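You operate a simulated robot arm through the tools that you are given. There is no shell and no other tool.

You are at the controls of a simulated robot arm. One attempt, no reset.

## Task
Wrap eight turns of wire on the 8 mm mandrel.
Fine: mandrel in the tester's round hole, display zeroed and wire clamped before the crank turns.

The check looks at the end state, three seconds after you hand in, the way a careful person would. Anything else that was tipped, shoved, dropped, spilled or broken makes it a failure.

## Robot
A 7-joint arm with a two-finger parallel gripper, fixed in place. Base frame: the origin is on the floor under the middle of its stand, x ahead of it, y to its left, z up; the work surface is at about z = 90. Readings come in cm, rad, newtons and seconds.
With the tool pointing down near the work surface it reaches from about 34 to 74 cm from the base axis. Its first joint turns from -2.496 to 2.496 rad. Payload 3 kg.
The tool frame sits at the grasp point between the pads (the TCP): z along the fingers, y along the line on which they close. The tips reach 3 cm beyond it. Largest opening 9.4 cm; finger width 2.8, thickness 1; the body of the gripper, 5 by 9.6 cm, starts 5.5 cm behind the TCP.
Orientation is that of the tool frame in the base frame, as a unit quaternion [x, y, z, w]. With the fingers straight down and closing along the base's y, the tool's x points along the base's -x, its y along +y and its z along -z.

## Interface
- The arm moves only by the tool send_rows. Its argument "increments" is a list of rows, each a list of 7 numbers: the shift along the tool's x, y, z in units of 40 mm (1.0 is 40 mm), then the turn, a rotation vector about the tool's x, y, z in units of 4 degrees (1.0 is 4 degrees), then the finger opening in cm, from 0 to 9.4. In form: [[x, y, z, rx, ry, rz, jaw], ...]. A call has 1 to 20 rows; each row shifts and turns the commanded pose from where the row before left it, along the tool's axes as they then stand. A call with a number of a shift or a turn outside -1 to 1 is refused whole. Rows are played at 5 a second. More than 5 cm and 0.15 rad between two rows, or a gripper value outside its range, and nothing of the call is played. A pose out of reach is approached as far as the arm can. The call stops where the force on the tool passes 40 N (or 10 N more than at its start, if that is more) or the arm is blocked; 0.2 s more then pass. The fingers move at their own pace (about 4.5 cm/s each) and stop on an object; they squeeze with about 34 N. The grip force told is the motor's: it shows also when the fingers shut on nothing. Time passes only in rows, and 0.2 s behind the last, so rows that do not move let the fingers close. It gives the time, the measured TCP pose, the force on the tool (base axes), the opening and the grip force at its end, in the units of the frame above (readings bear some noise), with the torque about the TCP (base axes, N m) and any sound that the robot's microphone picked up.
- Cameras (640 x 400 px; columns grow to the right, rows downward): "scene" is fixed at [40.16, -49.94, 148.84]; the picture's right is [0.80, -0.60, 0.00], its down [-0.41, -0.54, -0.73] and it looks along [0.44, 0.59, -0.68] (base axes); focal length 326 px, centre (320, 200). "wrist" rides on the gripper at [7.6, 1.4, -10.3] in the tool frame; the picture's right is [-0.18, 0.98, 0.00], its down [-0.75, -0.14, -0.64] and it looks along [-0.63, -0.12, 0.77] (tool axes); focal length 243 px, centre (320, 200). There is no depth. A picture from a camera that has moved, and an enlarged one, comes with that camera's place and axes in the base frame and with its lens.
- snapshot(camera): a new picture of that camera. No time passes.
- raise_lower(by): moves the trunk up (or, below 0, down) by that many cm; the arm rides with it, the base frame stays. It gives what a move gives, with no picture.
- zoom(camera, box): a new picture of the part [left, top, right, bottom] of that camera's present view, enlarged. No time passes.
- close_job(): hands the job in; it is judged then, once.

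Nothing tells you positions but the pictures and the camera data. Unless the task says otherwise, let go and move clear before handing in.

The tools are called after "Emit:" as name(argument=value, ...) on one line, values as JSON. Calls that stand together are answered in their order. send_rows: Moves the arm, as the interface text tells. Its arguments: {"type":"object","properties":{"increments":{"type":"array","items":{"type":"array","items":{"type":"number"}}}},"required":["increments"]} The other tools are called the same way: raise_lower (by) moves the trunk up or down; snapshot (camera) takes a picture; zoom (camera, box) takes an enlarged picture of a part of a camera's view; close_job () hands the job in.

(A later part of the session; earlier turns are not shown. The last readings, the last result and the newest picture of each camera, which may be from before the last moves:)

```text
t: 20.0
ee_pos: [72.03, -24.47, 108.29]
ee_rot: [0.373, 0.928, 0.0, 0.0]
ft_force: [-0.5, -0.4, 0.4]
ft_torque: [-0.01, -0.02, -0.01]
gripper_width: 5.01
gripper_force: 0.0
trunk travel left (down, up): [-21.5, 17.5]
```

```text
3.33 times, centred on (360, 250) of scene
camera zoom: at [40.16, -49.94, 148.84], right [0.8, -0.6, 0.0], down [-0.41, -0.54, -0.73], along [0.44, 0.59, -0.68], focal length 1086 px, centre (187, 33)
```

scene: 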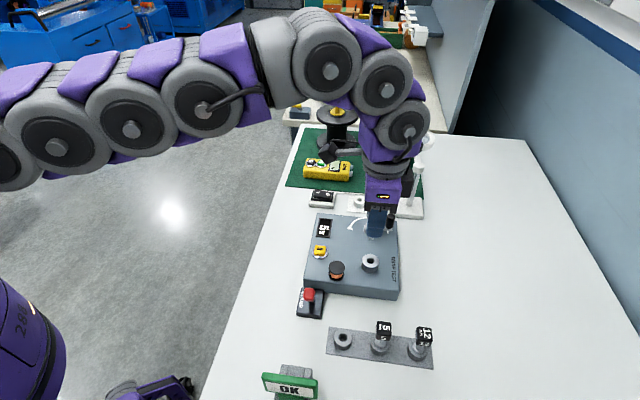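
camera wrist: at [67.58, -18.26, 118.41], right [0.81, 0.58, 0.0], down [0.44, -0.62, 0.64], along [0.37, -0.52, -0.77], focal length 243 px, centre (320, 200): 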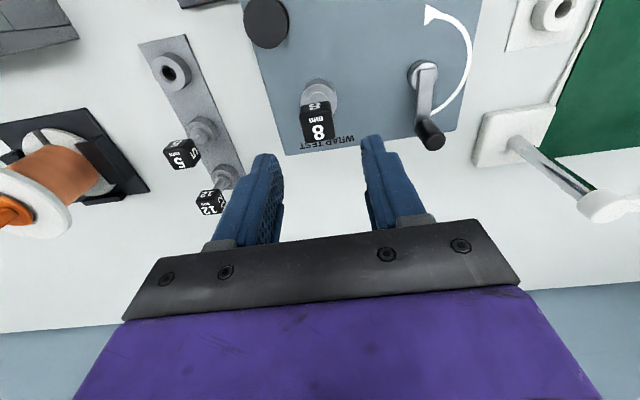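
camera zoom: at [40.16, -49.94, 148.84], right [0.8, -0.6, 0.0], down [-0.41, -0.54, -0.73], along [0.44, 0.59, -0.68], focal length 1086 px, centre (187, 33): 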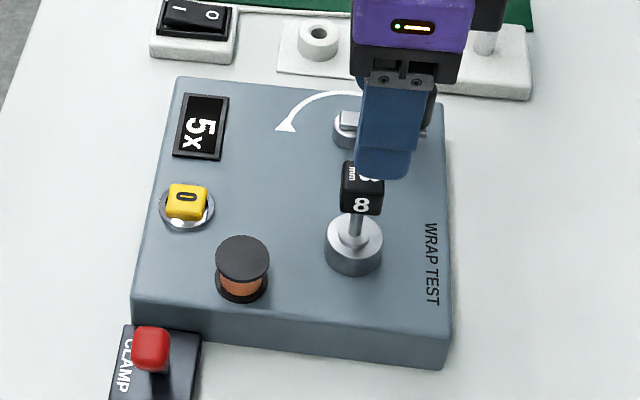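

The 8 mm mandrel stands upright in the socket. Next is the "0" button, so I'll move above it with closed fingers and look closely.

Emit:
send_rows(increments=[[0.66, 0.103, 0, 0, 0, 0, 4], [0.66, 0.103, 0, 0, 0, 0, 2], [0.66, 0.103, 0, 0, 0, 0, 0.5], [0.65, 0.103, 0, 0, 0, 0, 0], [0, 0, 0.5, 0, 0, 0, 0], [0, 0, 0, 0, 0, 0, 0]])

Emit:
snapshot(camera="wrist")

Emit:
zoom(camera="wrist", box=[260, 70, 380, 170])

Emit:
zoom(camera="scene", box=[295, 210, 375, 270])

```text
t: 21.4
ee_pos: [65.43, -16.01, 106.32]
ee_rot: [0.374, 0.927, 0.0, 0.001]
ft_force: [0.0, 0.3, -0.9]
ft_torque: [-0.01, -0.02, -0.01]
gripper_width: 0.0
gripper_force: 33.2
trunk travel left (down, up): [-21.5, 17.5]
```

```text
taken
camera wrist: at [60.94, -9.65, 116.43], right [0.82, 0.58, 0.0], down [0.44, -0.63, 0.64], along [0.37, -0.52, -0.77], focal length 243 px, centre (320, 200)
```

wrist: 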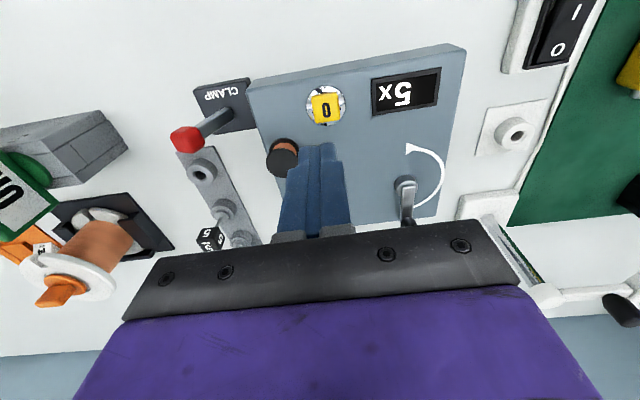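

```text
4.00 times, centred on (320, 120) of wrist
camera zoom: at [60.94, -9.65, 116.43], right [0.82, 0.58, 0.0], down [0.44, -0.63, 0.64], along [0.37, -0.52, -0.77], focal length 970 px, centre (320, 520)
```

zoom: 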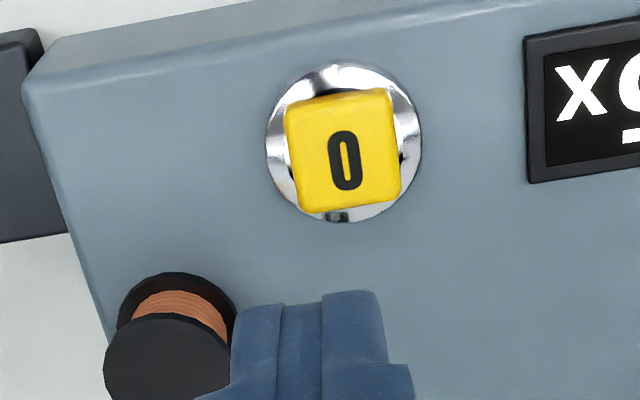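

```text
6.67 times, centred on (335, 240) of scene
camera zoom: at [40.16, -49.94, 148.84], right [0.8, -0.6, 0.0], down [-0.41, -0.54, -0.73], along [0.44, 0.59, -0.68], focal length 2171 px, centre (220, -67)
```

zoom: 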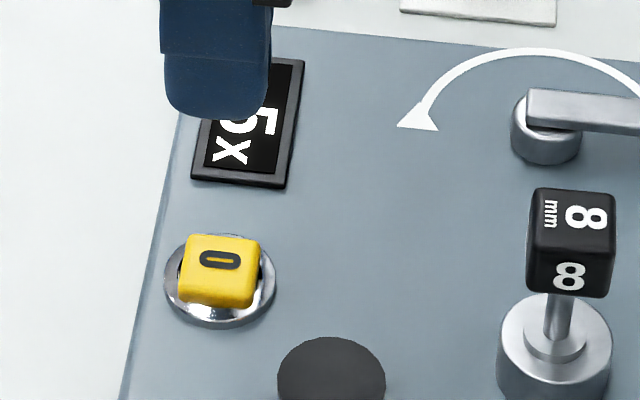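

The button's cap is at roughly (65.7, -15.45), z≈94.8. I'll shift over it and descend to about 1 cm above to check alignment.

Emit:
send_rows(increments=[[0.05, 0.147, 0, 0, 0, 0, 0], [0, 0, 0.8, 0, 0, 0, 0], [0, 0, 0.8, 0, 0, 0, 0], [0, 0, 0.2, 0, 0, 0, 0], [0, 0, 0, 0, 0, 0, 0]])

Emit:
zoom(camera="wrist", box=[260, 90, 380, 190])

Emit:
zoom(camera="scene", box=[295, 210, 375, 270])

```text
t: 22.6
ee_pos: [65.75, -15.41, 98.9]
ee_rot: [0.374, 0.927, 0.0, -0.001]
ft_force: [-0.8, -0.1, -0.5]
ft_torque: [0.01, -0.03, 0.0]
gripper_width: 0.01
gripper_force: 33.0
trunk travel left (down, up): [-21.5, 17.5]
```

```text
4.00 times, centred on (320, 140) of wrist
camera zoom: at [61.24, -9.05, 109.1], right [0.82, 0.58, 0.0], down [0.44, -0.63, 0.64], along [0.37, -0.52, -0.77], focal length 970 px, centre (320, 440)
```

zoom: 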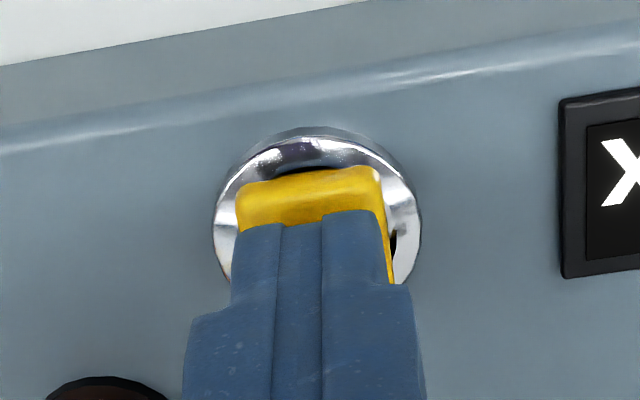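

```text
6.67 times, centred on (335, 240) of scene
camera zoom: at [40.16, -49.94, 148.84], right [0.8, -0.6, 0.0], down [-0.41, -0.54, -0.73], along [0.44, 0.59, -0.68], focal length 2171 px, centre (220, -67)
```

zoom: 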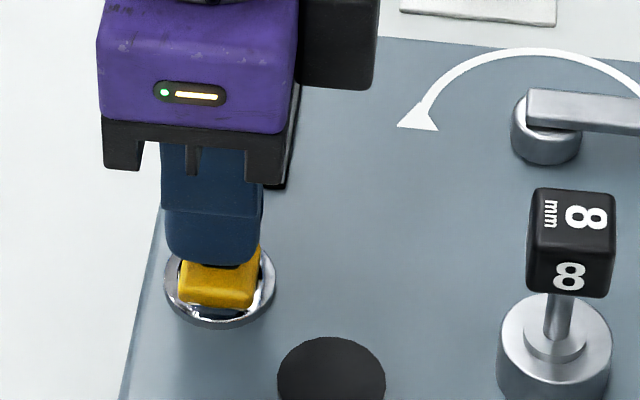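

The fingertips cover the cap. I'll nudge 1.5 mm and press down in small steps.

Emit:
send_rows(increments=[[-0.035, 0, 0.1, 0, 0, 0, 0], [0, 0, 0.1, 0, 0, 0, 0], [0, 0, 0.08, 0, 0, 0, 0], [0, 0, 0, 0, 0, 0, 0]])

Emit:
zoom(camera="scene", box=[295, 210, 375, 270])

```text
t: 23.6
ee_pos: [65.8, -15.58, 97.99]
ee_rot: [0.374, 0.927, 0.001, 0.0]
ft_force: [-1.0, -0.4, 1.6]
ft_torque: [-0.03, 0.0, 0.0]
gripper_width: 0.03
gripper_force: 32.6
trunk travel left (down, up): [-21.5, 17.5]
heard: click
```

```text
6.67 times, centred on (335, 240) of scene
camera zoom: at [40.16, -49.94, 148.84], right [0.8, -0.6, 0.0], down [-0.41, -0.54, -0.73], along [0.44, 0.59, -0.68], focal length 2171 px, centre (220, -67)
```

zoom: 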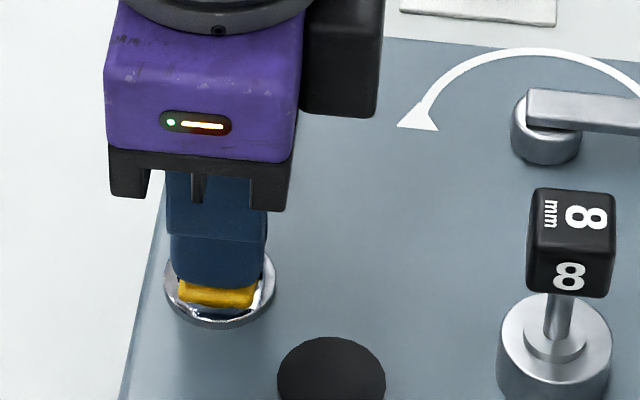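

I heard a click, so the button registered. I'll lift off and read the display.

Emit:
send_rows(increments=[[0, 0, -0.5, 0, 0, 0, 0], [0, 0, -1, 0, 0, 0, 0], [0, 0, -1, 0, 0, 0, 0], [0, 0, 0, 0, 0, 0, 0]])

Emit:
snapshot(camera="wrist")

Emit:
zoom(camera="scene", box=[280, 200, 420, 320])

```text
t: 24.6
ee_pos: [65.81, -15.54, 107.78]
ee_rot: [0.374, 0.927, 0.0, 0.0]
ft_force: [-1.0, -1.0, -0.4]
ft_torque: [-0.04, -0.04, 0.01]
gripper_width: 0.01
gripper_force: 32.8
trunk travel left (down, up): [-21.5, 17.5]
```

```text
taken
camera wrist: at [61.32, -9.19, 118.0], right [0.82, 0.58, 0.0], down [0.44, -0.63, 0.64], along [0.37, -0.52, -0.77], focal length 243 px, centre (320, 200)
```

wrist: 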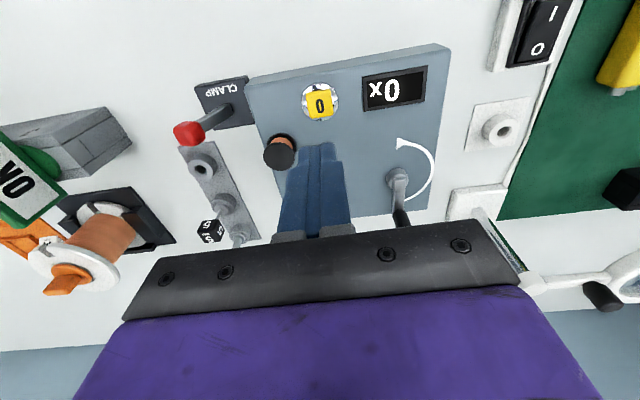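

```text
3.33 times, centred on (350, 260) of scene
camera zoom: at [40.16, -49.94, 148.84], right [0.8, -0.6, 0.0], down [-0.41, -0.54, -0.73], along [0.44, 0.59, -0.68], focal length 1086 px, centre (220, 0)
```

zoom: 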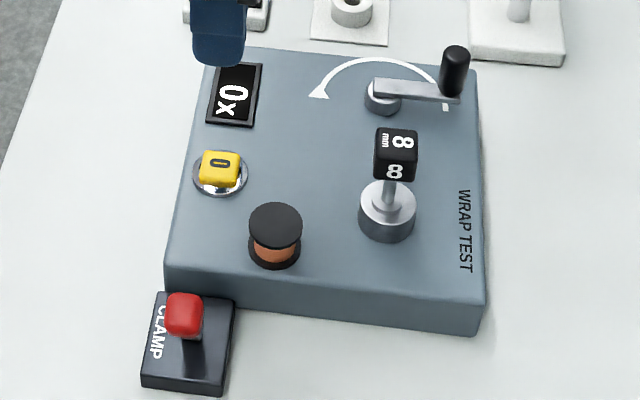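

The display now reads 0x. Next I'll study the clamp lever.

Emit:
zoom(camera="wrist", box=[160, 60, 280, 160])

Emit:
zoom(camera="scene", box=[285, 275, 345, 325])

```text
4.00 times, centred on (220, 110) of wrist
camera zoom: at [61.32, -9.19, 118.0], right [0.82, 0.58, 0.0], down [0.44, -0.63, 0.64], along [0.37, -0.52, -0.77], focal length 970 px, centre (720, 560)
```

zoom: 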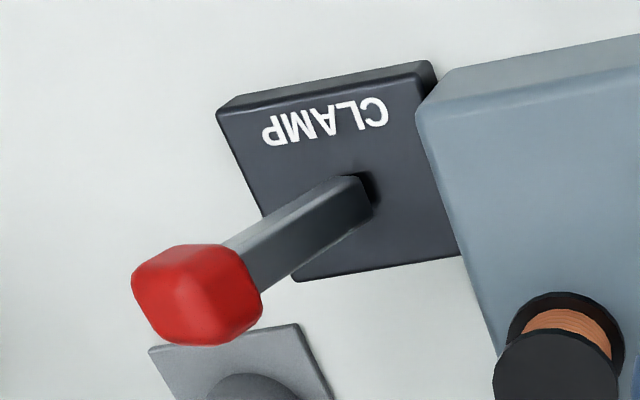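

```text
8.00 times, centred on (315, 300) of scene
camera zoom: at [40.16, -49.94, 148.84], right [0.8, -0.6, 0.0], down [-0.41, -0.54, -0.73], along [0.44, 0.59, -0.68], focal length 2606 px, centre (360, -600)
```

zoom: 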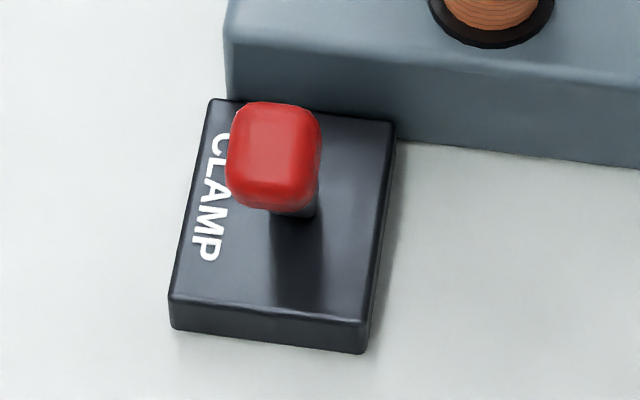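

The lever leans about 20° away from the tester (knob near (57.2, -23.9, 97), pivot near (58.7, -22.4)), so clamping should mean throwing it toward the tester. I'll place closed fingers on the far side of the knob and look first.

Emit:
send_rows(increments=[[0.025, -0.919, 0, 0, 0, 0, 0], [0.025, -0.919, 0, 0, 0, 0, 0], [0.025, -0.919, 0, 0, 0, 0, 0], [0.025, -0.919, 0, 0, 0, 0, 0], [0, 0, 0, 0, 0, 0, 0]])

Emit:
snapshot(camera="wrist")

Emit:
zoom(camera="wrist", box=[280, 60, 420, 170])

Emit:
snapshot(camera="scene")

```text
t: 25.8
ee_pos: [55.32, -25.9, 107.96]
ee_rot: [0.375, 0.927, 0.001, 0.0]
ft_force: [-0.2, 0.1, -0.9]
ft_torque: [-0.01, 0.03, -0.03]
gripper_width: 0.0
gripper_force: 33.1
trunk travel left (down, up): [-21.5, 17.5]
```

```text
taken
camera wrist: at [50.83, -19.52, 118.08], right [0.82, 0.58, 0.0], down [0.44, -0.63, 0.64], along [0.37, -0.52, -0.77], focal length 243 px, centre (320, 200)
```

wrist: 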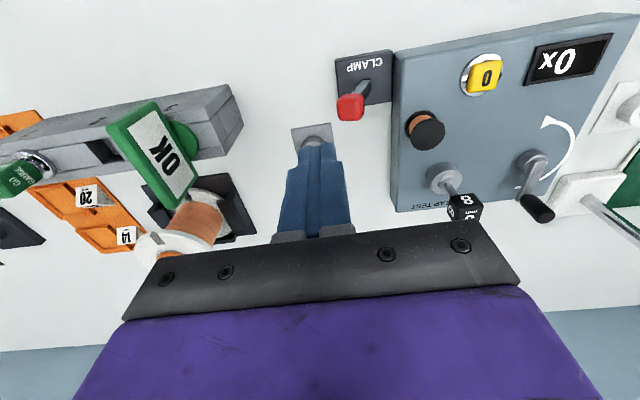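

```text
3.64 times, centred on (350, 115) of wrist
camera zoom: at [50.83, -19.52, 118.08], right [0.82, 0.58, 0.0], down [0.44, -0.63, 0.64], along [0.37, -0.52, -0.77], focal length 882 px, centre (211, 509)
```

zoom: 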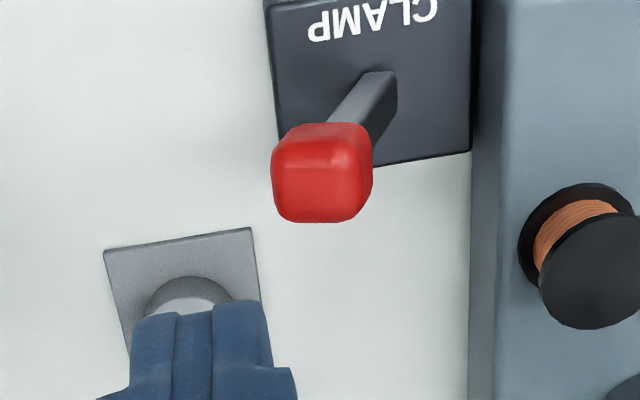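

```text
taken
```

scene: 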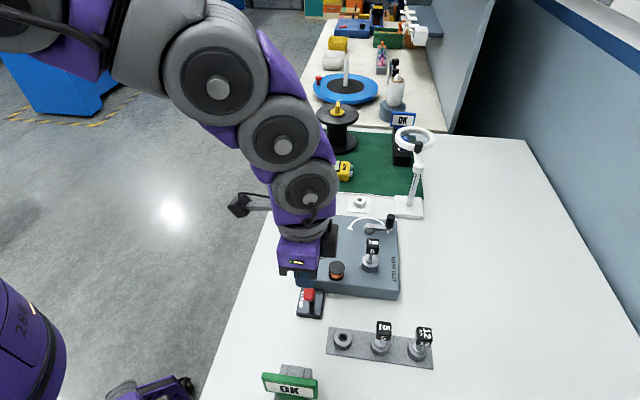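

The knob is 2.7 cm to the +y side of the tool and well aligned with it. I'll descend beside it, then push it toward the tester in small steps.

Emit:
send_rows(increments=[[0.03, 0, 0.8, 0, 0, 0, 0], [0, 0, 0.8, 0, 0, 0, 0], [0, 0, 0.6, 0, 0, 0, 0], [0, 0, 0, 0, 0, 0, 0]])

Emit:
zoom(camera="wrist", box=[260, 60, 440, 220])

Emit:
zoom(camera="scene", box=[275, 250, 345, 330])

```text
t: 26.8
ee_pos: [55.17, -25.77, 99.05]
ee_rot: [0.375, 0.927, 0.0, 0.0]
ft_force: [-0.3, 0.5, 0.3]
ft_torque: [0.01, 0.02, -0.01]
gripper_width: 0.03
gripper_force: 33.0
trunk travel left (down, up): [-21.5, 17.5]
```

```text
2.50 times, centred on (350, 140) of wrist
camera zoom: at [50.69, -19.51, 109.24], right [0.82, 0.58, 0.0], down [0.44, -0.63, 0.64], along [0.37, -0.52, -0.77], focal length 606 px, centre (245, 350)
```

zoom: 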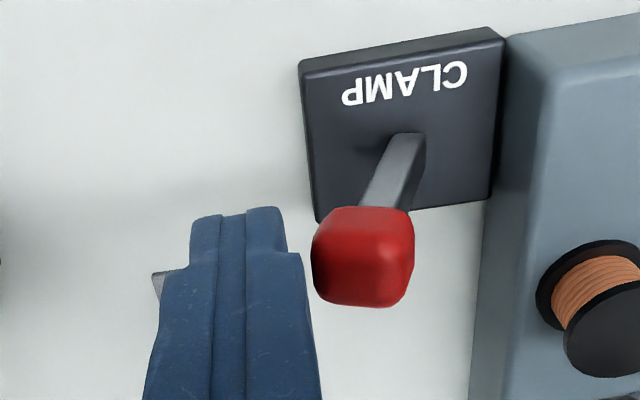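

```text
5.00 times, centred on (310, 290) of scene
camera zoom: at [40.16, -49.94, 148.84], right [0.8, -0.6, 0.0], down [-0.41, -0.54, -0.73], along [0.44, 0.59, -0.68], focal length 1629 px, centre (370, -250)
```

zoom: 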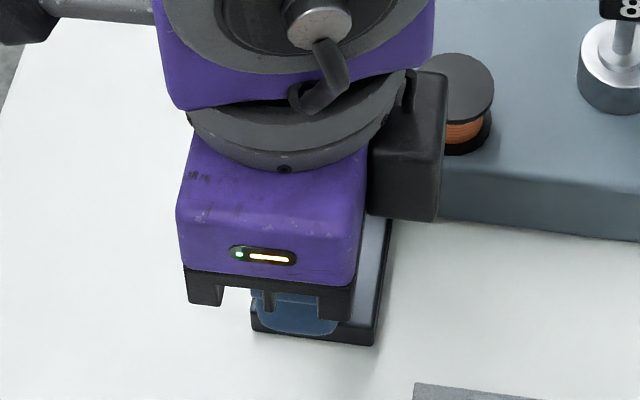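

Emit:
send_rows(increments=[[0, 0.1, 0, 0, 0, 0, 0], [0, 0.1, 0, 0, 0, 0, 0], [0, 0.1, 0, 0, 0, 0, 0], [0, 0.1, 0, 0, 0, 0, 0], [0, 0, 0, 0, 0, 0, 0]])

Emit:
zoom(camera="wrist", box=[260, 60, 440, 220])

```text
t: 28.0
ee_pos: [56.24, -24.61, 99.06]
ee_rot: [0.374, 0.927, 0.001, 0.0]
ft_force: [0.4, 0.6, 0.1]
ft_torque: [-0.01, -0.03, 0.02]
gripper_width: 0.02
gripper_force: 32.7
trunk travel left (down, up): [-21.5, 17.5]
```

```text
2.50 times, centred on (350, 140) of wrist
camera zoom: at [51.87, -18.3, 109.27], right [0.82, 0.58, 0.0], down [0.44, -0.63, 0.64], along [0.37, -0.52, -0.77], focal length 606 px, centre (245, 350)
```

zoom: 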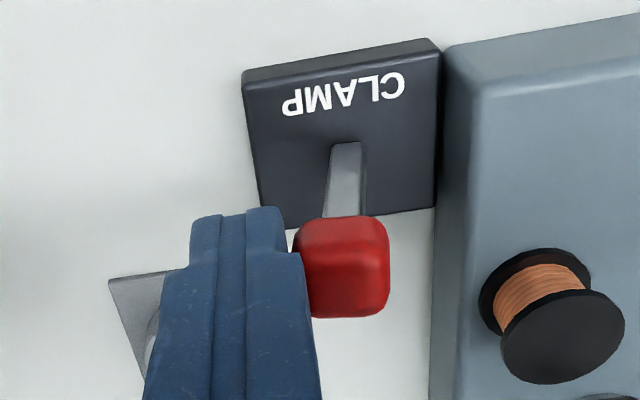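

The lever swings easily toward the tester. I'll keep pushing until it reaches its other stop.

Emit:
send_rows(increments=[[0, 0.1, 0, 0, 0, 0, 0], [0, 0.1, 0, 0, 0, 0, 0], [0, 0.1, 0, 0, 0, 0, 0], [0, 0.1, 0, 0, 0, 0, 0], [0, 0, 0, 0, 0, 0, 0]])

Emit:
zoom(camera="wrist", box=[260, 60, 440, 220])

```text
t: 29.2
ee_pos: [57.44, -23.65, 99.05]
ee_rot: [0.374, 0.927, 0.0, 0.0]
ft_force: [-0.5, 0.4, 0.6]
ft_torque: [-0.02, 0.0, 0.0]
gripper_width: 0.01
gripper_force: 32.7
trunk travel left (down, up): [-21.5, 17.5]
```

```text
2.50 times, centred on (350, 140) of wrist
camera zoom: at [52.99, -17.15, 109.24], right [0.82, 0.58, 0.0], down [0.44, -0.63, 0.64], along [0.37, -0.52, -0.77], focal length 606 px, centre (245, 350)
```

zoom: 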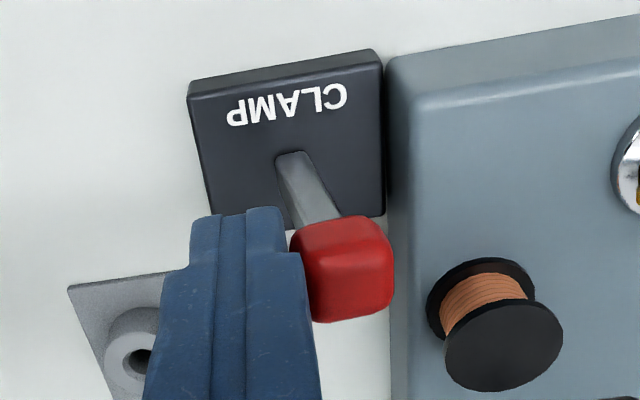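

Emit:
send_rows(increments=[[0, 0.08, 0, 0, 0, 0, 0], [0, 0.08, 0, 0, 0, 0, 0], [0, 0.08, 0, 0, 0, 0, 0], [0, 0, 0, 0, 0, 0, 0]])

Emit:
zoom(camera="wrist", box=[260, 60, 440, 220])

```text
t: 30.2
ee_pos: [58.12, -22.87, 99.07]
ee_rot: [0.375, 0.927, 0.0, 0.0]
ft_force: [0.2, -1.0, -0.7]
ft_torque: [-0.01, 0.03, 0.04]
gripper_width: 0.02
gripper_force: 33.4
trunk travel left (down, up): [-21.5, 17.5]
```

```text
2.50 times, centred on (350, 140) of wrist
camera zoom: at [53.62, -16.49, 109.24], right [0.82, 0.58, 0.0], down [0.44, -0.63, 0.64], along [0.37, -0.52, -0.77], focal length 606 px, centre (245, 350)
```

zoom: 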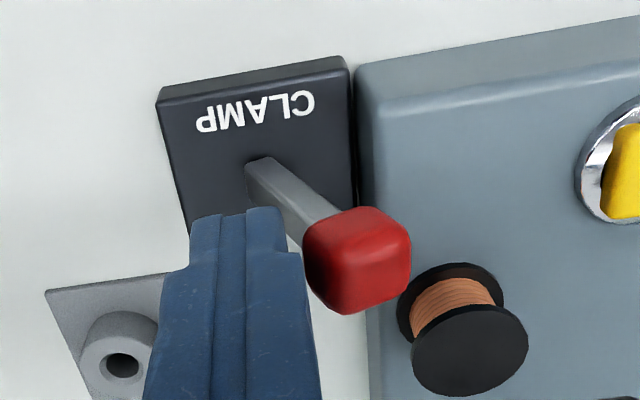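

Emit:
send_rows(increments=[[0, 0.08, 0, 0, 0, 0, 0], [0, 0.08, 0, 0, 0, 0, 0], [0, 0, 0, 0, 0, 0, 0]])

Emit:
zoom(camera="wrist", box=[260, 60, 440, 220])

Emit:
zoom(camera="scene", box=[275, 230, 375, 330])

```text
t: 31.0
ee_pos: [58.4, -22.5, 99.16]
ee_rot: [0.375, 0.927, 0.0, 0.0]
ft_force: [-15.3, -11.5, -0.3]
ft_torque: [-0.26, 0.36, -0.1]
gripper_width: 0.01
gripper_force: 32.8
trunk travel left (down, up): [-21.5, 17.5]
```

```text
2.50 times, centred on (350, 140) of wrist
camera zoom: at [53.88, -16.26, 109.24], right [0.82, 0.58, 0.0], down [0.44, -0.63, 0.64], along [0.37, -0.52, -0.77], focal length 606 px, centre (245, 350)
```

zoom: 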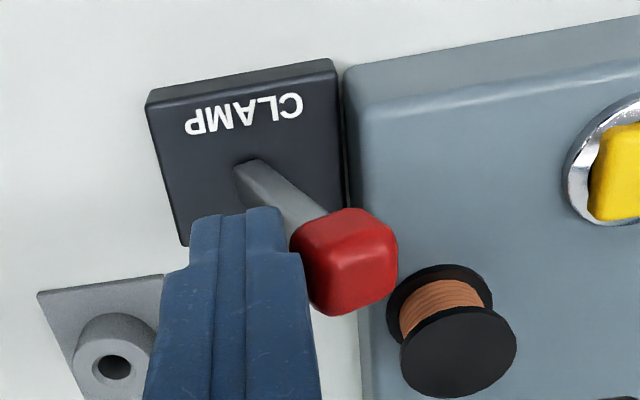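

```text
4.00 times, centred on (325, 280) of scene
camera zoom: at [40.16, -49.94, 148.84], right [0.8, -0.6, 0.0], down [-0.41, -0.54, -0.73], along [0.44, 0.59, -0.68], focal length 1303 px, centre (300, -120)
```

zoom: 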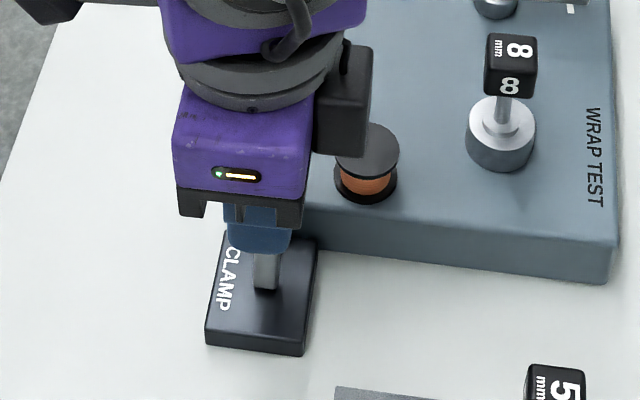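

A resisting force of about 19 N indicates the lever is at its far stop. I'll back off, rise and check that it stays thrown.

Emit:
send_rows(increments=[[0, -0.15, 0, 0, 0, 0, 0], [0, -0.35, 0, 0, 0, 0, 0], [0, 0, -0.8, 0, 0, 0, 0], [0, 0, -0.8, 0, 0, 0, 0], [0, -0.5, 0, 0, 0, 0, 0], [0, 0, 0, 0, 0, 0, 0]])

Emit:
snapshot(camera="wrist")

Emit:
zoom(camera="scene", box=[275, 230, 375, 330])

```text
t: 32.4
ee_pos: [55.72, -25.25, 105.57]
ee_rot: [0.375, 0.927, 0.0, 0.0]
ft_force: [0.0, -0.1, 0.1]
ft_torque: [0.01, 0.01, 0.01]
gripper_width: 0.0
gripper_force: 33.3
trunk travel left (down, up): [-21.5, 17.5]
```

```text
taken
camera wrist: at [51.3, -18.87, 115.71], right [0.82, 0.58, 0.0], down [0.44, -0.63, 0.64], along [0.37, -0.52, -0.77], focal length 243 px, centre (320, 200)
```

wrist: 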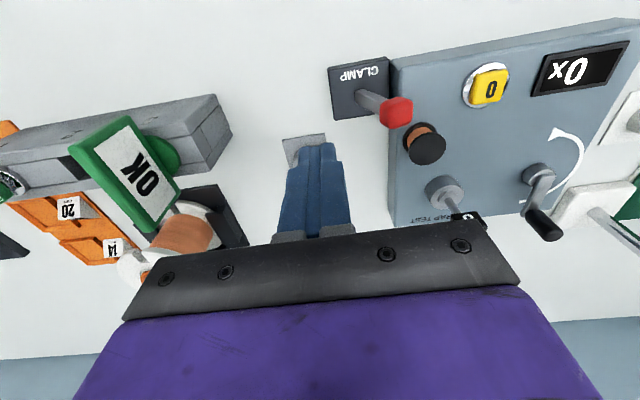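

```text
4.00 times, centred on (325, 280) of scene
camera zoom: at [40.16, -49.94, 148.84], right [0.8, -0.6, 0.0], down [-0.41, -0.54, -0.73], along [0.44, 0.59, -0.68], focal length 1303 px, centre (300, -120)
```

zoom: 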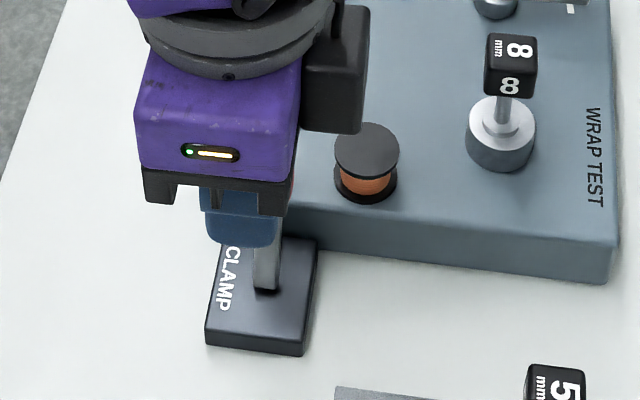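

The lever stays thrown toward the tester and the display still reads 0. For the crank I'll rise, turn the tool back to face roughly radially (yaw 16°), and tilt 24° outward for reach.

Emit:
send_rows(increments=[[0, 0, -0.8, 0, 0, 0, 0], [0, 0, -0.8, 0, 0, 0, 0], [0, 0, 0, 0, 0, -1, 0], [0, 0, 0, 0, 0, -1, 0], [0, 0, 0, 0, 0, -1, 0], [0, 0, 0, 0, 0, -1, 0], [0, 0, 0, 0, 0, -1, 0], [0, 0, 0, 0, 0, -1, 0], [0, 0, 0, 0, 0, -1, 0], [0, 0, 0, 0, -1, 0, 0], [0, 0, 0, 0, -1, 0, 0], [0, 0, 0, 0, -1, 0, 0], [0, 0, 0, 0, -1, 0, 0], [0, 0, 0, 0, -1, 0, 0], [0, 0, 0, 0, -1, 0, 0], [0, 0, 0, 0, 0, 0, 0]])

Emit:
snapshot(camera="wrist")

Emit:
snapshot(camera="scene")

```text
t: 35.8
ee_pos: [55.71, -25.33, 111.96]
ee_rot: [0.136, 0.969, -0.027, 0.206]
ft_force: [0.3, -0.5, -0.7]
ft_torque: [0.0, 0.04, 0.06]
gripper_width: 0.0
gripper_force: 33.2
trunk travel left (down, up): [-21.5, 17.5]
```

```text
taken
camera wrist: at [45.46, -20.78, 118.07], right [0.43, 0.9, 0.08], down [0.37, -0.25, 0.89], along [0.82, -0.36, -0.44], focal length 243 px, centre (320, 200)
```

wrist: 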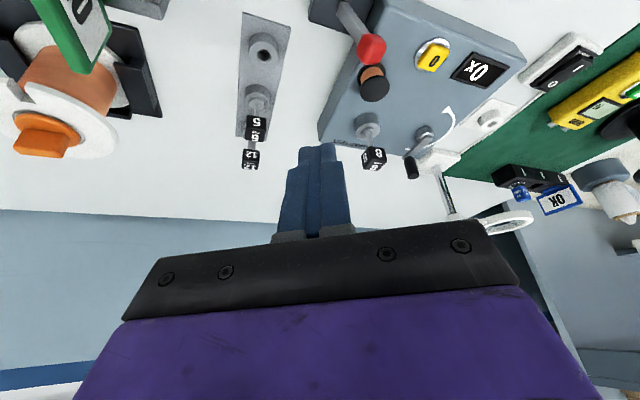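

```text
taken
```

scene: 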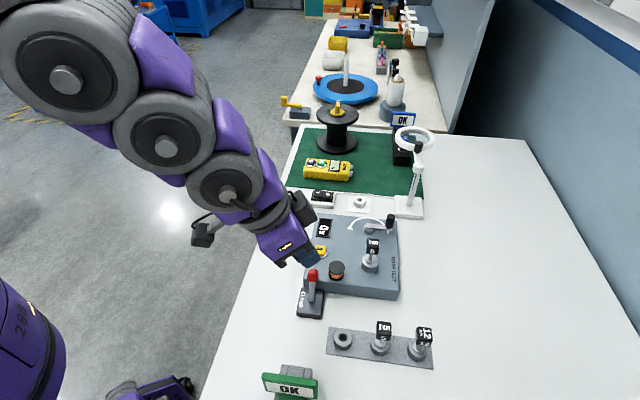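

Tilt is as planned (24° outward, yaw 16°). I'll move to a viewing spot short of the crank at this height.

Emit:
send_rows(increments=[[-0.505, 0.86, 0.225, 0, 0, 0, 0], [-0.505, 0.86, 0.225, 0, 0, 0, 1], [-0.505, 0.86, 0.225, 0, 0, 0, 3], [-0.505, 0.86, 0.225, 0, 0, 0, 5], [0, 0, 0, 0, 0, 0, 5]])

Emit:
snapshot(camera="wrist")

Emit:
zoom(camera="wrist", box=[260, 70, 400, 170])

Emit:
zoom(camera="scene", box=[340, 200, 420, 260])

```text
t: 37.0
ee_pos: [67.97, -14.28, 111.94]
ee_rot: [0.136, 0.968, -0.03, 0.207]
ft_force: [-0.3, 0.1, 0.9]
ft_torque: [0.03, 0.04, 0.02]
gripper_width: 5.01
gripper_force: 0.0
trunk travel left (down, up): [-21.5, 17.5]
```

```text
taken
camera wrist: at [57.77, -9.82, 118.08], right [0.43, 0.9, 0.08], down [0.37, -0.25, 0.89], along [0.82, -0.36, -0.44], focal length 243 px, centre (320, 200)
```

wrist: 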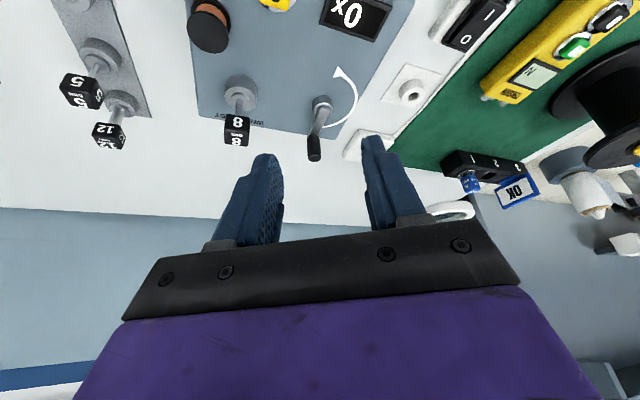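

```text
4.00 times, centred on (330, 120) of wrist
camera zoom: at [57.77, -9.82, 118.08], right [0.43, 0.9, 0.08], down [0.37, -0.25, 0.89], along [0.82, -0.36, -0.44], focal length 970 px, centre (280, 520)
```

zoom: 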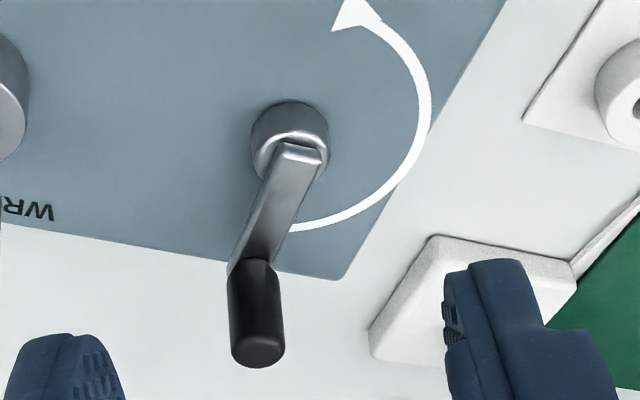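

```text
6.67 times, centred on (380, 230) of scene
camera zoom: at [40.16, -49.94, 148.84], right [0.8, -0.6, 0.0], down [-0.41, -0.54, -0.73], along [0.44, 0.59, -0.68], focal length 2171 px, centre (-80, 0)
```

zoom: 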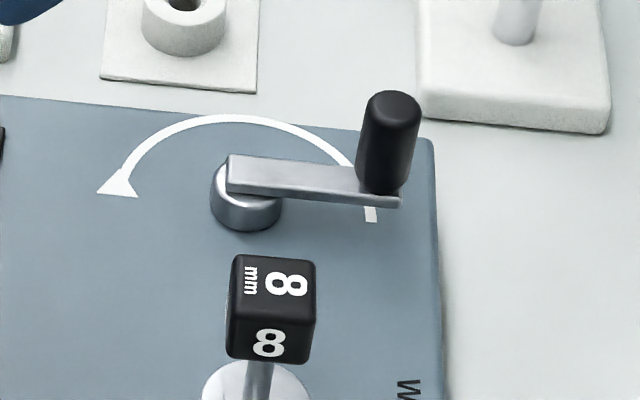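

The crank arm points along about -44°, radius ≈4.45 cm. The hub is at about (77.8, -17.05), and the handle axis at about (81.0, -20.15), z 95.6–99.0. I'll move above the handle with the fingers open, checking reach on the way.

Emit:
send_rows(increments=[[-0.615, -0.128, 0.68, 0, 0, 0, 5], [-0.615, -0.128, 0.68, 0, 0, 0, 5], [-0.615, -0.128, 0.68, 0, 0, 0, 5], [-0.615, -0.128, 0.68, 0, 0, 0, 5], [0, 0, 0, 0, 0, 0, 5]])

Emit:
snapshot(camera="wrist")

Emit:
zoom(camera="wrist", box=[250, 80, 390, 200])

Emit:
snapshot(camera="scene")

```text
t: 38.2
ee_pos: [80.22, -20.17, 106.15]
ee_rot: [0.135, 0.969, -0.028, 0.207]
ft_force: [-0.8, -0.2, 0.8]
ft_torque: [0.02, 0.01, -0.02]
gripper_width: 4.99
gripper_force: 0.0
trunk travel left (down, up): [-21.5, 17.5]
```

```text
taken
camera wrist: at [69.98, -15.66, 112.23], right [0.43, 0.9, 0.08], down [0.37, -0.25, 0.89], along [0.82, -0.36, -0.44], focal length 243 px, centre (320, 200)
```

wrist: 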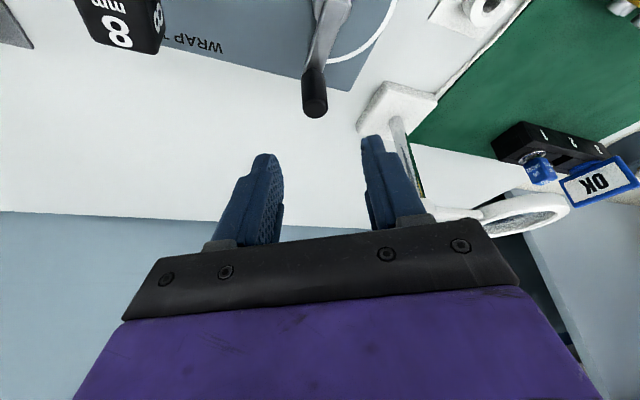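

```text
3.33 times, centred on (320, 140) of wrist
camera zoom: at [69.98, -15.66, 112.23], right [0.43, 0.9, 0.08], down [0.37, -0.25, 0.89], along [0.82, -0.36, -0.44], focal length 809 px, centre (320, 400)
```

zoom: 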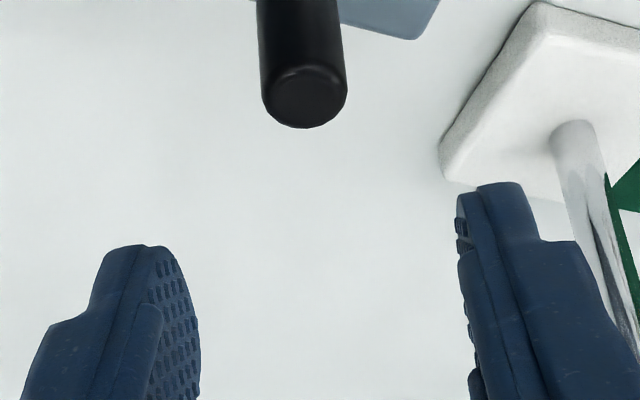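

```text
taken
```

scene: 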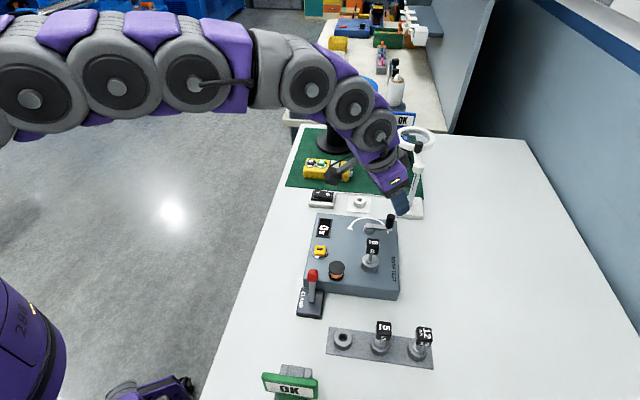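

Reach is fine here with the tilt. The handle sits between the fingers' planes, so I'll descend vertically part of the way and verify.

Emit:
send_rows(increments=[[0.14, 0.005, 0.36, 0, 0, 0, 5], [0.14, 0.005, 0.36, 0, 0, 0, 5], [0.14, 0, 0.36, 0, 0, 0, 5], [0, 0, 0, 0, 0, 0, 5]])

Emit:
zoom(camera="wrist", box=[220, 70, 420, 220])

Emit:
zoom(camera="scene", box=[350, 180, 430, 260])

```text
t: 39.2
ee_pos: [80.57, -20.15, 101.38]
ee_rot: [0.136, 0.968, -0.029, 0.207]
ft_force: [0.1, -0.8, -0.4]
ft_torque: [0.0, 0.02, 0.02]
gripper_width: 4.98
gripper_force: 0.0
trunk travel left (down, up): [-21.5, 17.5]
```

```text
2.67 times, centred on (320, 145) of wrist
camera zoom: at [70.3, -15.61, 107.51], right [0.43, 0.9, 0.08], down [0.37, -0.25, 0.89], along [0.82, -0.36, -0.44], focal length 647 px, centre (320, 347)
```

zoom: 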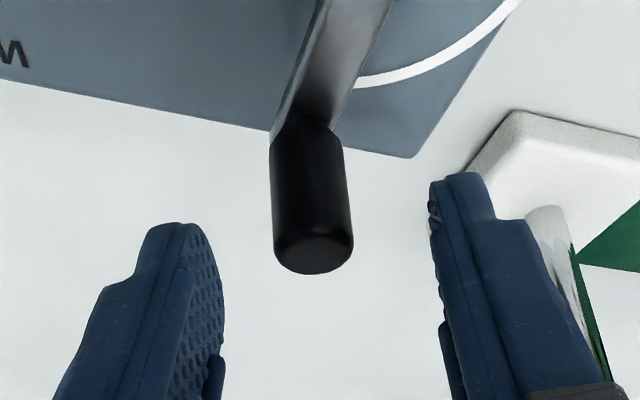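

```text
5.00 times, centred on (390, 220) of scene
camera zoom: at [40.16, -49.94, 148.84], right [0.8, -0.6, 0.0], down [-0.41, -0.54, -0.73], along [0.44, 0.59, -0.68], focal length 1629 px, centre (-30, 100)
```

zoom: 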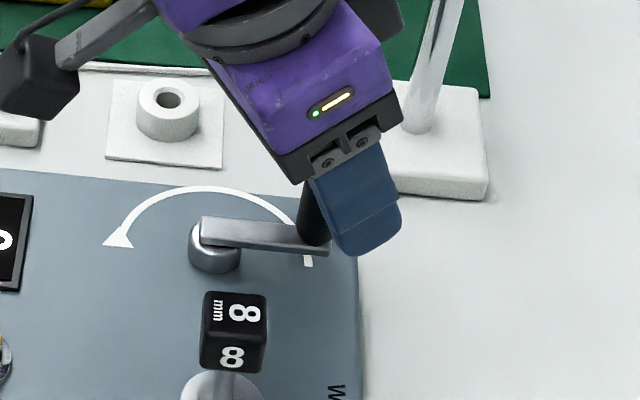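

The handle is centred between the fingers. I'll lower the last 1.8 cm and close on it.

Emit:
send_rows(increments=[[0.093, 0, 0.208, 0, 0, 0, 5], [0.093, 0, 0.207, 0, 0, 0, 5], [0, 0, 0, 0, 0, 0, 3.5], [0, 0, 0, 0, 0, 0, 2.8], [0, 0, 0, 0, 0, 0, 2.5]])

Emit:
zoom(camera="wrist", box=[220, 70, 420, 220])

Emit:
zoom(camera="scene", box=[350, 180, 430, 260])

```text
t: 40.4
ee_pos: [80.55, -20.16, 99.57]
ee_rot: [0.137, 0.969, -0.029, 0.206]
ft_force: [-0.2, -0.8, 0.1]
ft_torque: [0.0, 0.03, 0.01]
gripper_width: 2.47
gripper_force: 0.1
trunk travel left (down, up): [-21.5, 17.5]
```

```text
2.67 times, centred on (320, 145) of wrist
camera zoom: at [70.34, -15.62, 105.69], right [0.43, 0.9, 0.08], down [0.37, -0.25, 0.89], along [0.82, -0.36, -0.44], focal length 647 px, centre (320, 347)
```

zoom: 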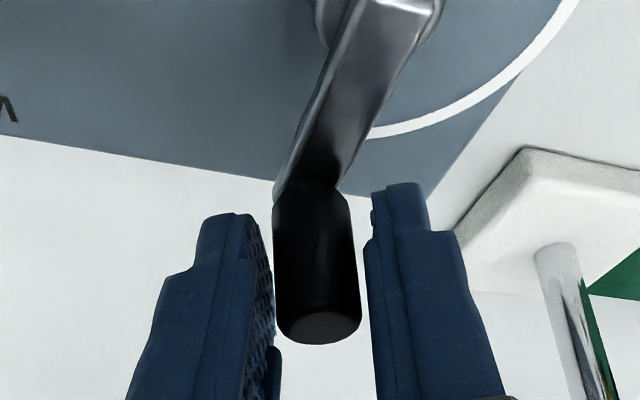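

```text
5.00 times, centred on (390, 220) of scene
camera zoom: at [40.16, -49.94, 148.84], right [0.8, -0.6, 0.0], down [-0.41, -0.54, -0.73], along [0.44, 0.59, -0.68], focal length 1629 px, centre (-30, 100)
```

zoom: 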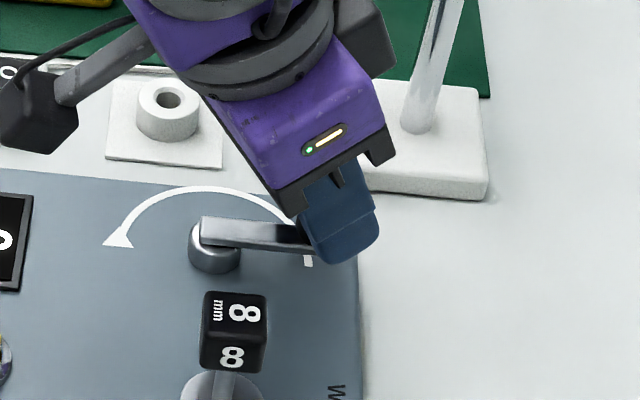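

Emit:
send_rows(increments=[[0, 0, 0, 0, 0, 0, 1.5], [0, 0, 0, 0, 0, 0, 0.8], [0, 0, 0, 0, 0, 0, 0.8]])

Emit:
zoom(camera="wrist", box=[220, 70, 420, 220])

```text
t: 41.2
ee_pos: [80.62, -20.24, 99.55]
ee_rot: [0.136, 0.968, -0.029, 0.207]
ft_force: [2.8, -1.2, 3.0]
ft_torque: [-0.65, -0.09, -0.06]
gripper_width: 1.68
gripper_force: 42.5
trunk travel left (down, up): [-21.5, 17.5]
```

```text
2.67 times, centred on (320, 145) of wrist
camera zoom: at [70.36, -15.65, 105.72], right [0.43, 0.9, 0.08], down [0.37, -0.25, 0.89], along [0.82, -0.36, -0.44], focal length 647 px, centre (320, 347)
```

zoom: 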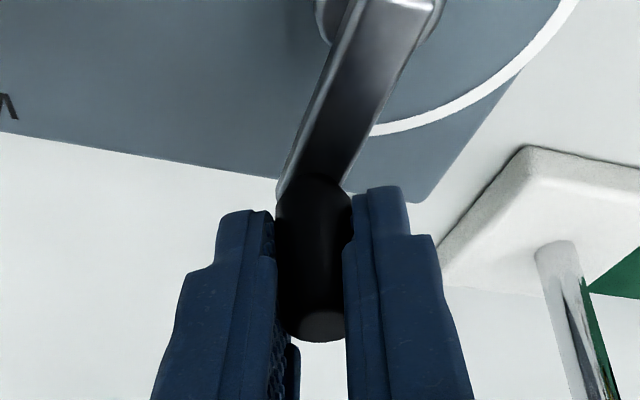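

The handle is gripped. I'll start the first turn counter-clockwise (arrow direction), with small steps at first to check the circle's centre and radius from the forces.

Emit:
send_rows(increments=[[-0.0525, 0.1642, 0.0234, 0, 0, 0, 0.8], [-0.0525, 0.1642, 0.0234, 0, 0, 0, 0.8], [-0.0072, 0.3479, 0.0032, 0, 0, 0, 0.8], [0, 0, 0, 0, 0, 0, 0.8]])

Emit:
zoom(camera="wrist", box=[220, 70, 420, 220])

Emit:
zoom(camera="scene", box=[300, 180, 420, 270])

```text
t: 42.2
ee_pos: [81.89, -16.84, 99.46]
ee_rot: [0.134, 0.969, -0.03, 0.205]
ft_force: [3.8, 5.7, 3.0]
ft_torque: [0.17, 0.18, -0.16]
gripper_width: 1.64
gripper_force: 44.8
trunk travel left (down, up): [-21.5, 17.5]
```

```text
2.67 times, centred on (320, 145) of wrist
camera zoom: at [71.63, -12.45, 105.68], right [0.43, 0.9, 0.07], down [0.37, -0.25, 0.89], along [0.82, -0.36, -0.44], focal length 647 px, centre (320, 347)
```

zoom: 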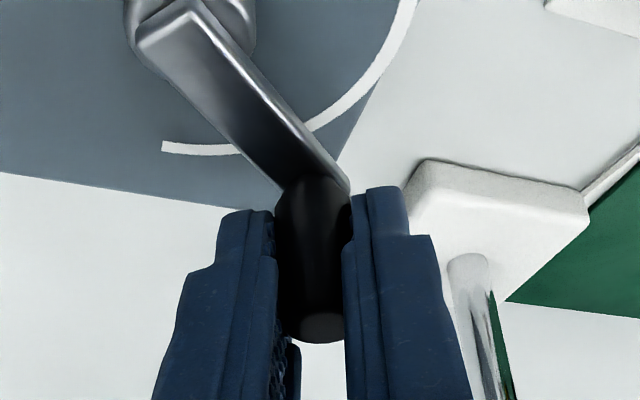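

```text
4.44 times, centred on (360, 225) of scene
camera zoom: at [40.16, -49.94, 148.84], right [0.8, -0.6, 0.0], down [-0.41, -0.54, -0.73], along [0.44, 0.59, -0.68], focal length 1448 px, centre (142, 89)
```

zoom: 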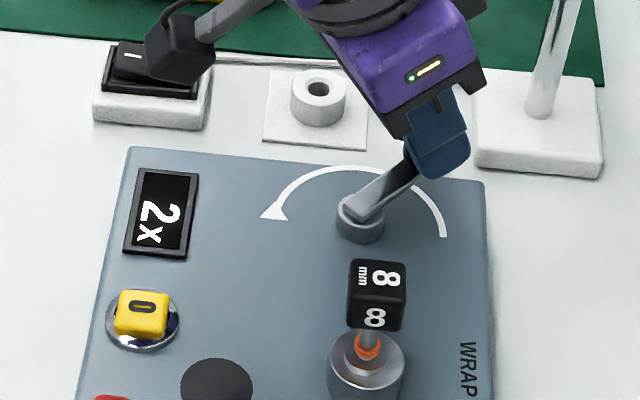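

The display already reads 2x after roughly 40° of crank, and wire has appeared on the mandrel, so the counts come much faster than one per revolution. I'll hold still and re-read before any more motion.

Emit:
send_rows(increments=[[0, 0, 0, 0, 0, 0, 0.8], [0, 0, 0, 0, 0, 0, 0.8]])

Emit:
zoom(camera="scene", box=[300, 180, 420, 270])

```text
t: 42.8
ee_pos: [81.92, -17.43, 99.5]
ee_rot: [0.136, 0.969, -0.028, 0.206]
ft_force: [8.5, 11.6, -1.3]
ft_torque: [0.8, -0.67, -0.44]
gripper_width: 1.75
gripper_force: 44.5
trunk travel left (down, up): [-21.5, 17.5]
```

```text
4.44 times, centred on (360, 225) of scene
camera zoom: at [40.16, -49.94, 148.84], right [0.8, -0.6, 0.0], down [-0.41, -0.54, -0.73], along [0.44, 0.59, -0.68], focal length 1448 px, centre (142, 89)
```

zoom: 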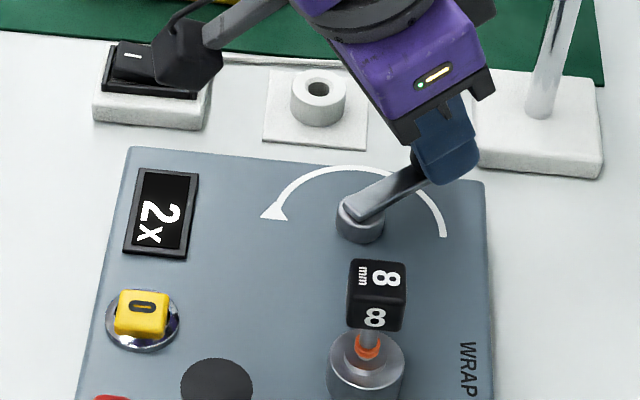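

Emit:
send_rows(increments=[[0, 0, 0, 0, 0, 0, 0.8], [0, 0, 0, 0, 0, 0, 0.8], [0, 0, 0, 0, 0, 0, 0.8]])

Emit:
zoom(camera="scene", box=[340, 180, 430, 260])

Emit:
zoom(camera="scene", box=[350, 235, 390, 275])

```text
t: 43.6
ee_pos: [81.91, -17.52, 99.42]
ee_rot: [0.136, 0.968, -0.029, 0.206]
ft_force: [11.7, 7.9, -6.0]
ft_torque: [0.69, -0.79, -0.32]
gripper_width: 1.75
gripper_force: 45.4
trunk travel left (down, up): [-21.5, 17.5]
```

```text
5.00 times, centred on (385, 220) of scene
camera zoom: at [40.16, -49.94, 148.84], right [0.8, -0.6, 0.0], down [-0.41, -0.54, -0.73], along [0.44, 0.59, -0.68], focal length 1629 px, centre (-5, 100)
```

zoom: 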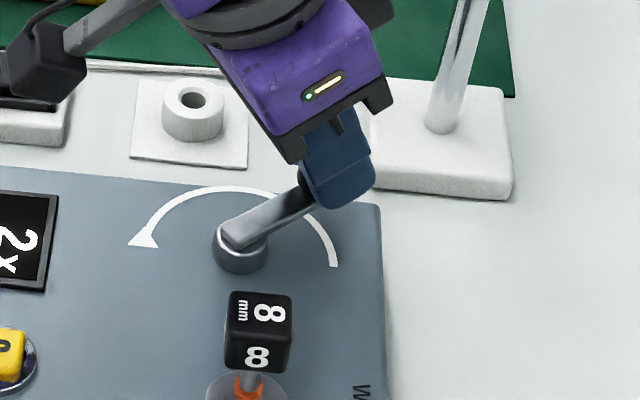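

```text
10.00 times, centred on (370, 255) of scene
camera zoom: at [40.16, -49.94, 148.84], right [0.8, -0.6, 0.0], down [-0.41, -0.54, -0.73], along [0.44, 0.59, -0.68], focal length 3257 px, centre (-180, -350)
```

zoom: 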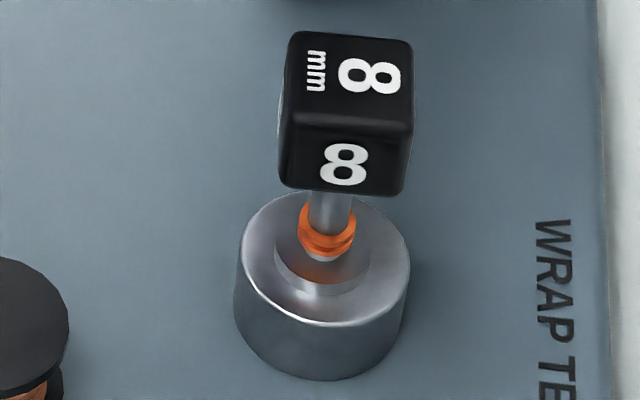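

It is settled now, reading 2x at about 39° of rotation, so roughly 20° per wrap. From here I'll advance in small slow steps and read the display after each.

Emit:
send_rows(increments=[[0.0085, 0.123, -0.004, 0, 0, 0, 0.8], [0, 0, 0, 0, 0, 0, 0.8], [0, 0, 0, 0, 0, 0, 0.8]])

Emit:
zoom(camera="scene", box=[300, 180, 420, 270])

```text
t: 44.4
ee_pos: [81.87, -17.24, 99.55]
ee_rot: [0.137, 0.969, -0.03, 0.205]
ft_force: [3.2, -1.9, -2.7]
ft_torque: [-0.63, -0.18, 0.05]
gripper_width: 1.69
gripper_force: 45.1
trunk travel left (down, up): [-21.5, 17.5]
```

```text
4.44 times, centred on (360, 225) of scene
camera zoom: at [40.16, -49.94, 148.84], right [0.8, -0.6, 0.0], down [-0.41, -0.54, -0.73], along [0.44, 0.59, -0.68], focal length 1448 px, centre (142, 89)
```

zoom: 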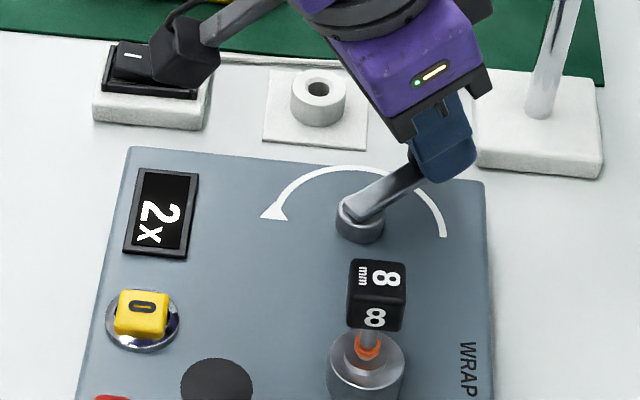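

Emit:
send_rows(increments=[[0.0315, 0.1126, -0.014, 0, 0, 0, 0.8], [0.042, 0.1084, -0.0187, 0, 0, 0, 0.8], [0, 0, 0, 0, 0, 0, 0.8], [0, 0, 0, 0, 0, 0, 0.8]])

Emit:
zoom(camera="scene", box=[300, 180, 420, 270])

```text
t: 45.4
ee_pos: [81.86, -16.48, 99.43]
ee_rot: [0.137, 0.969, -0.028, 0.206]
ft_force: [-0.5, -14.8, -3.9]
ft_torque: [-0.66, -0.4, 0.52]
gripper_width: 1.67
gripper_force: 44.9
trunk travel left (down, up): [-21.5, 17.5]
```

```text
4.44 times, centred on (360, 225) of scene
camera zoom: at [40.16, -49.94, 148.84], right [0.8, -0.6, 0.0], down [-0.41, -0.54, -0.73], along [0.44, 0.59, -0.68], focal length 1448 px, centre (142, 89)
```

zoom: 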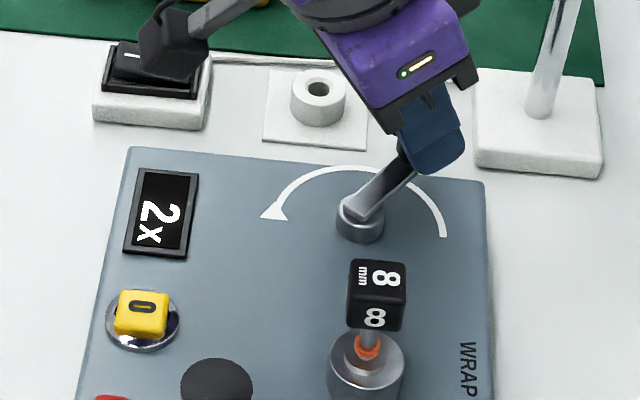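

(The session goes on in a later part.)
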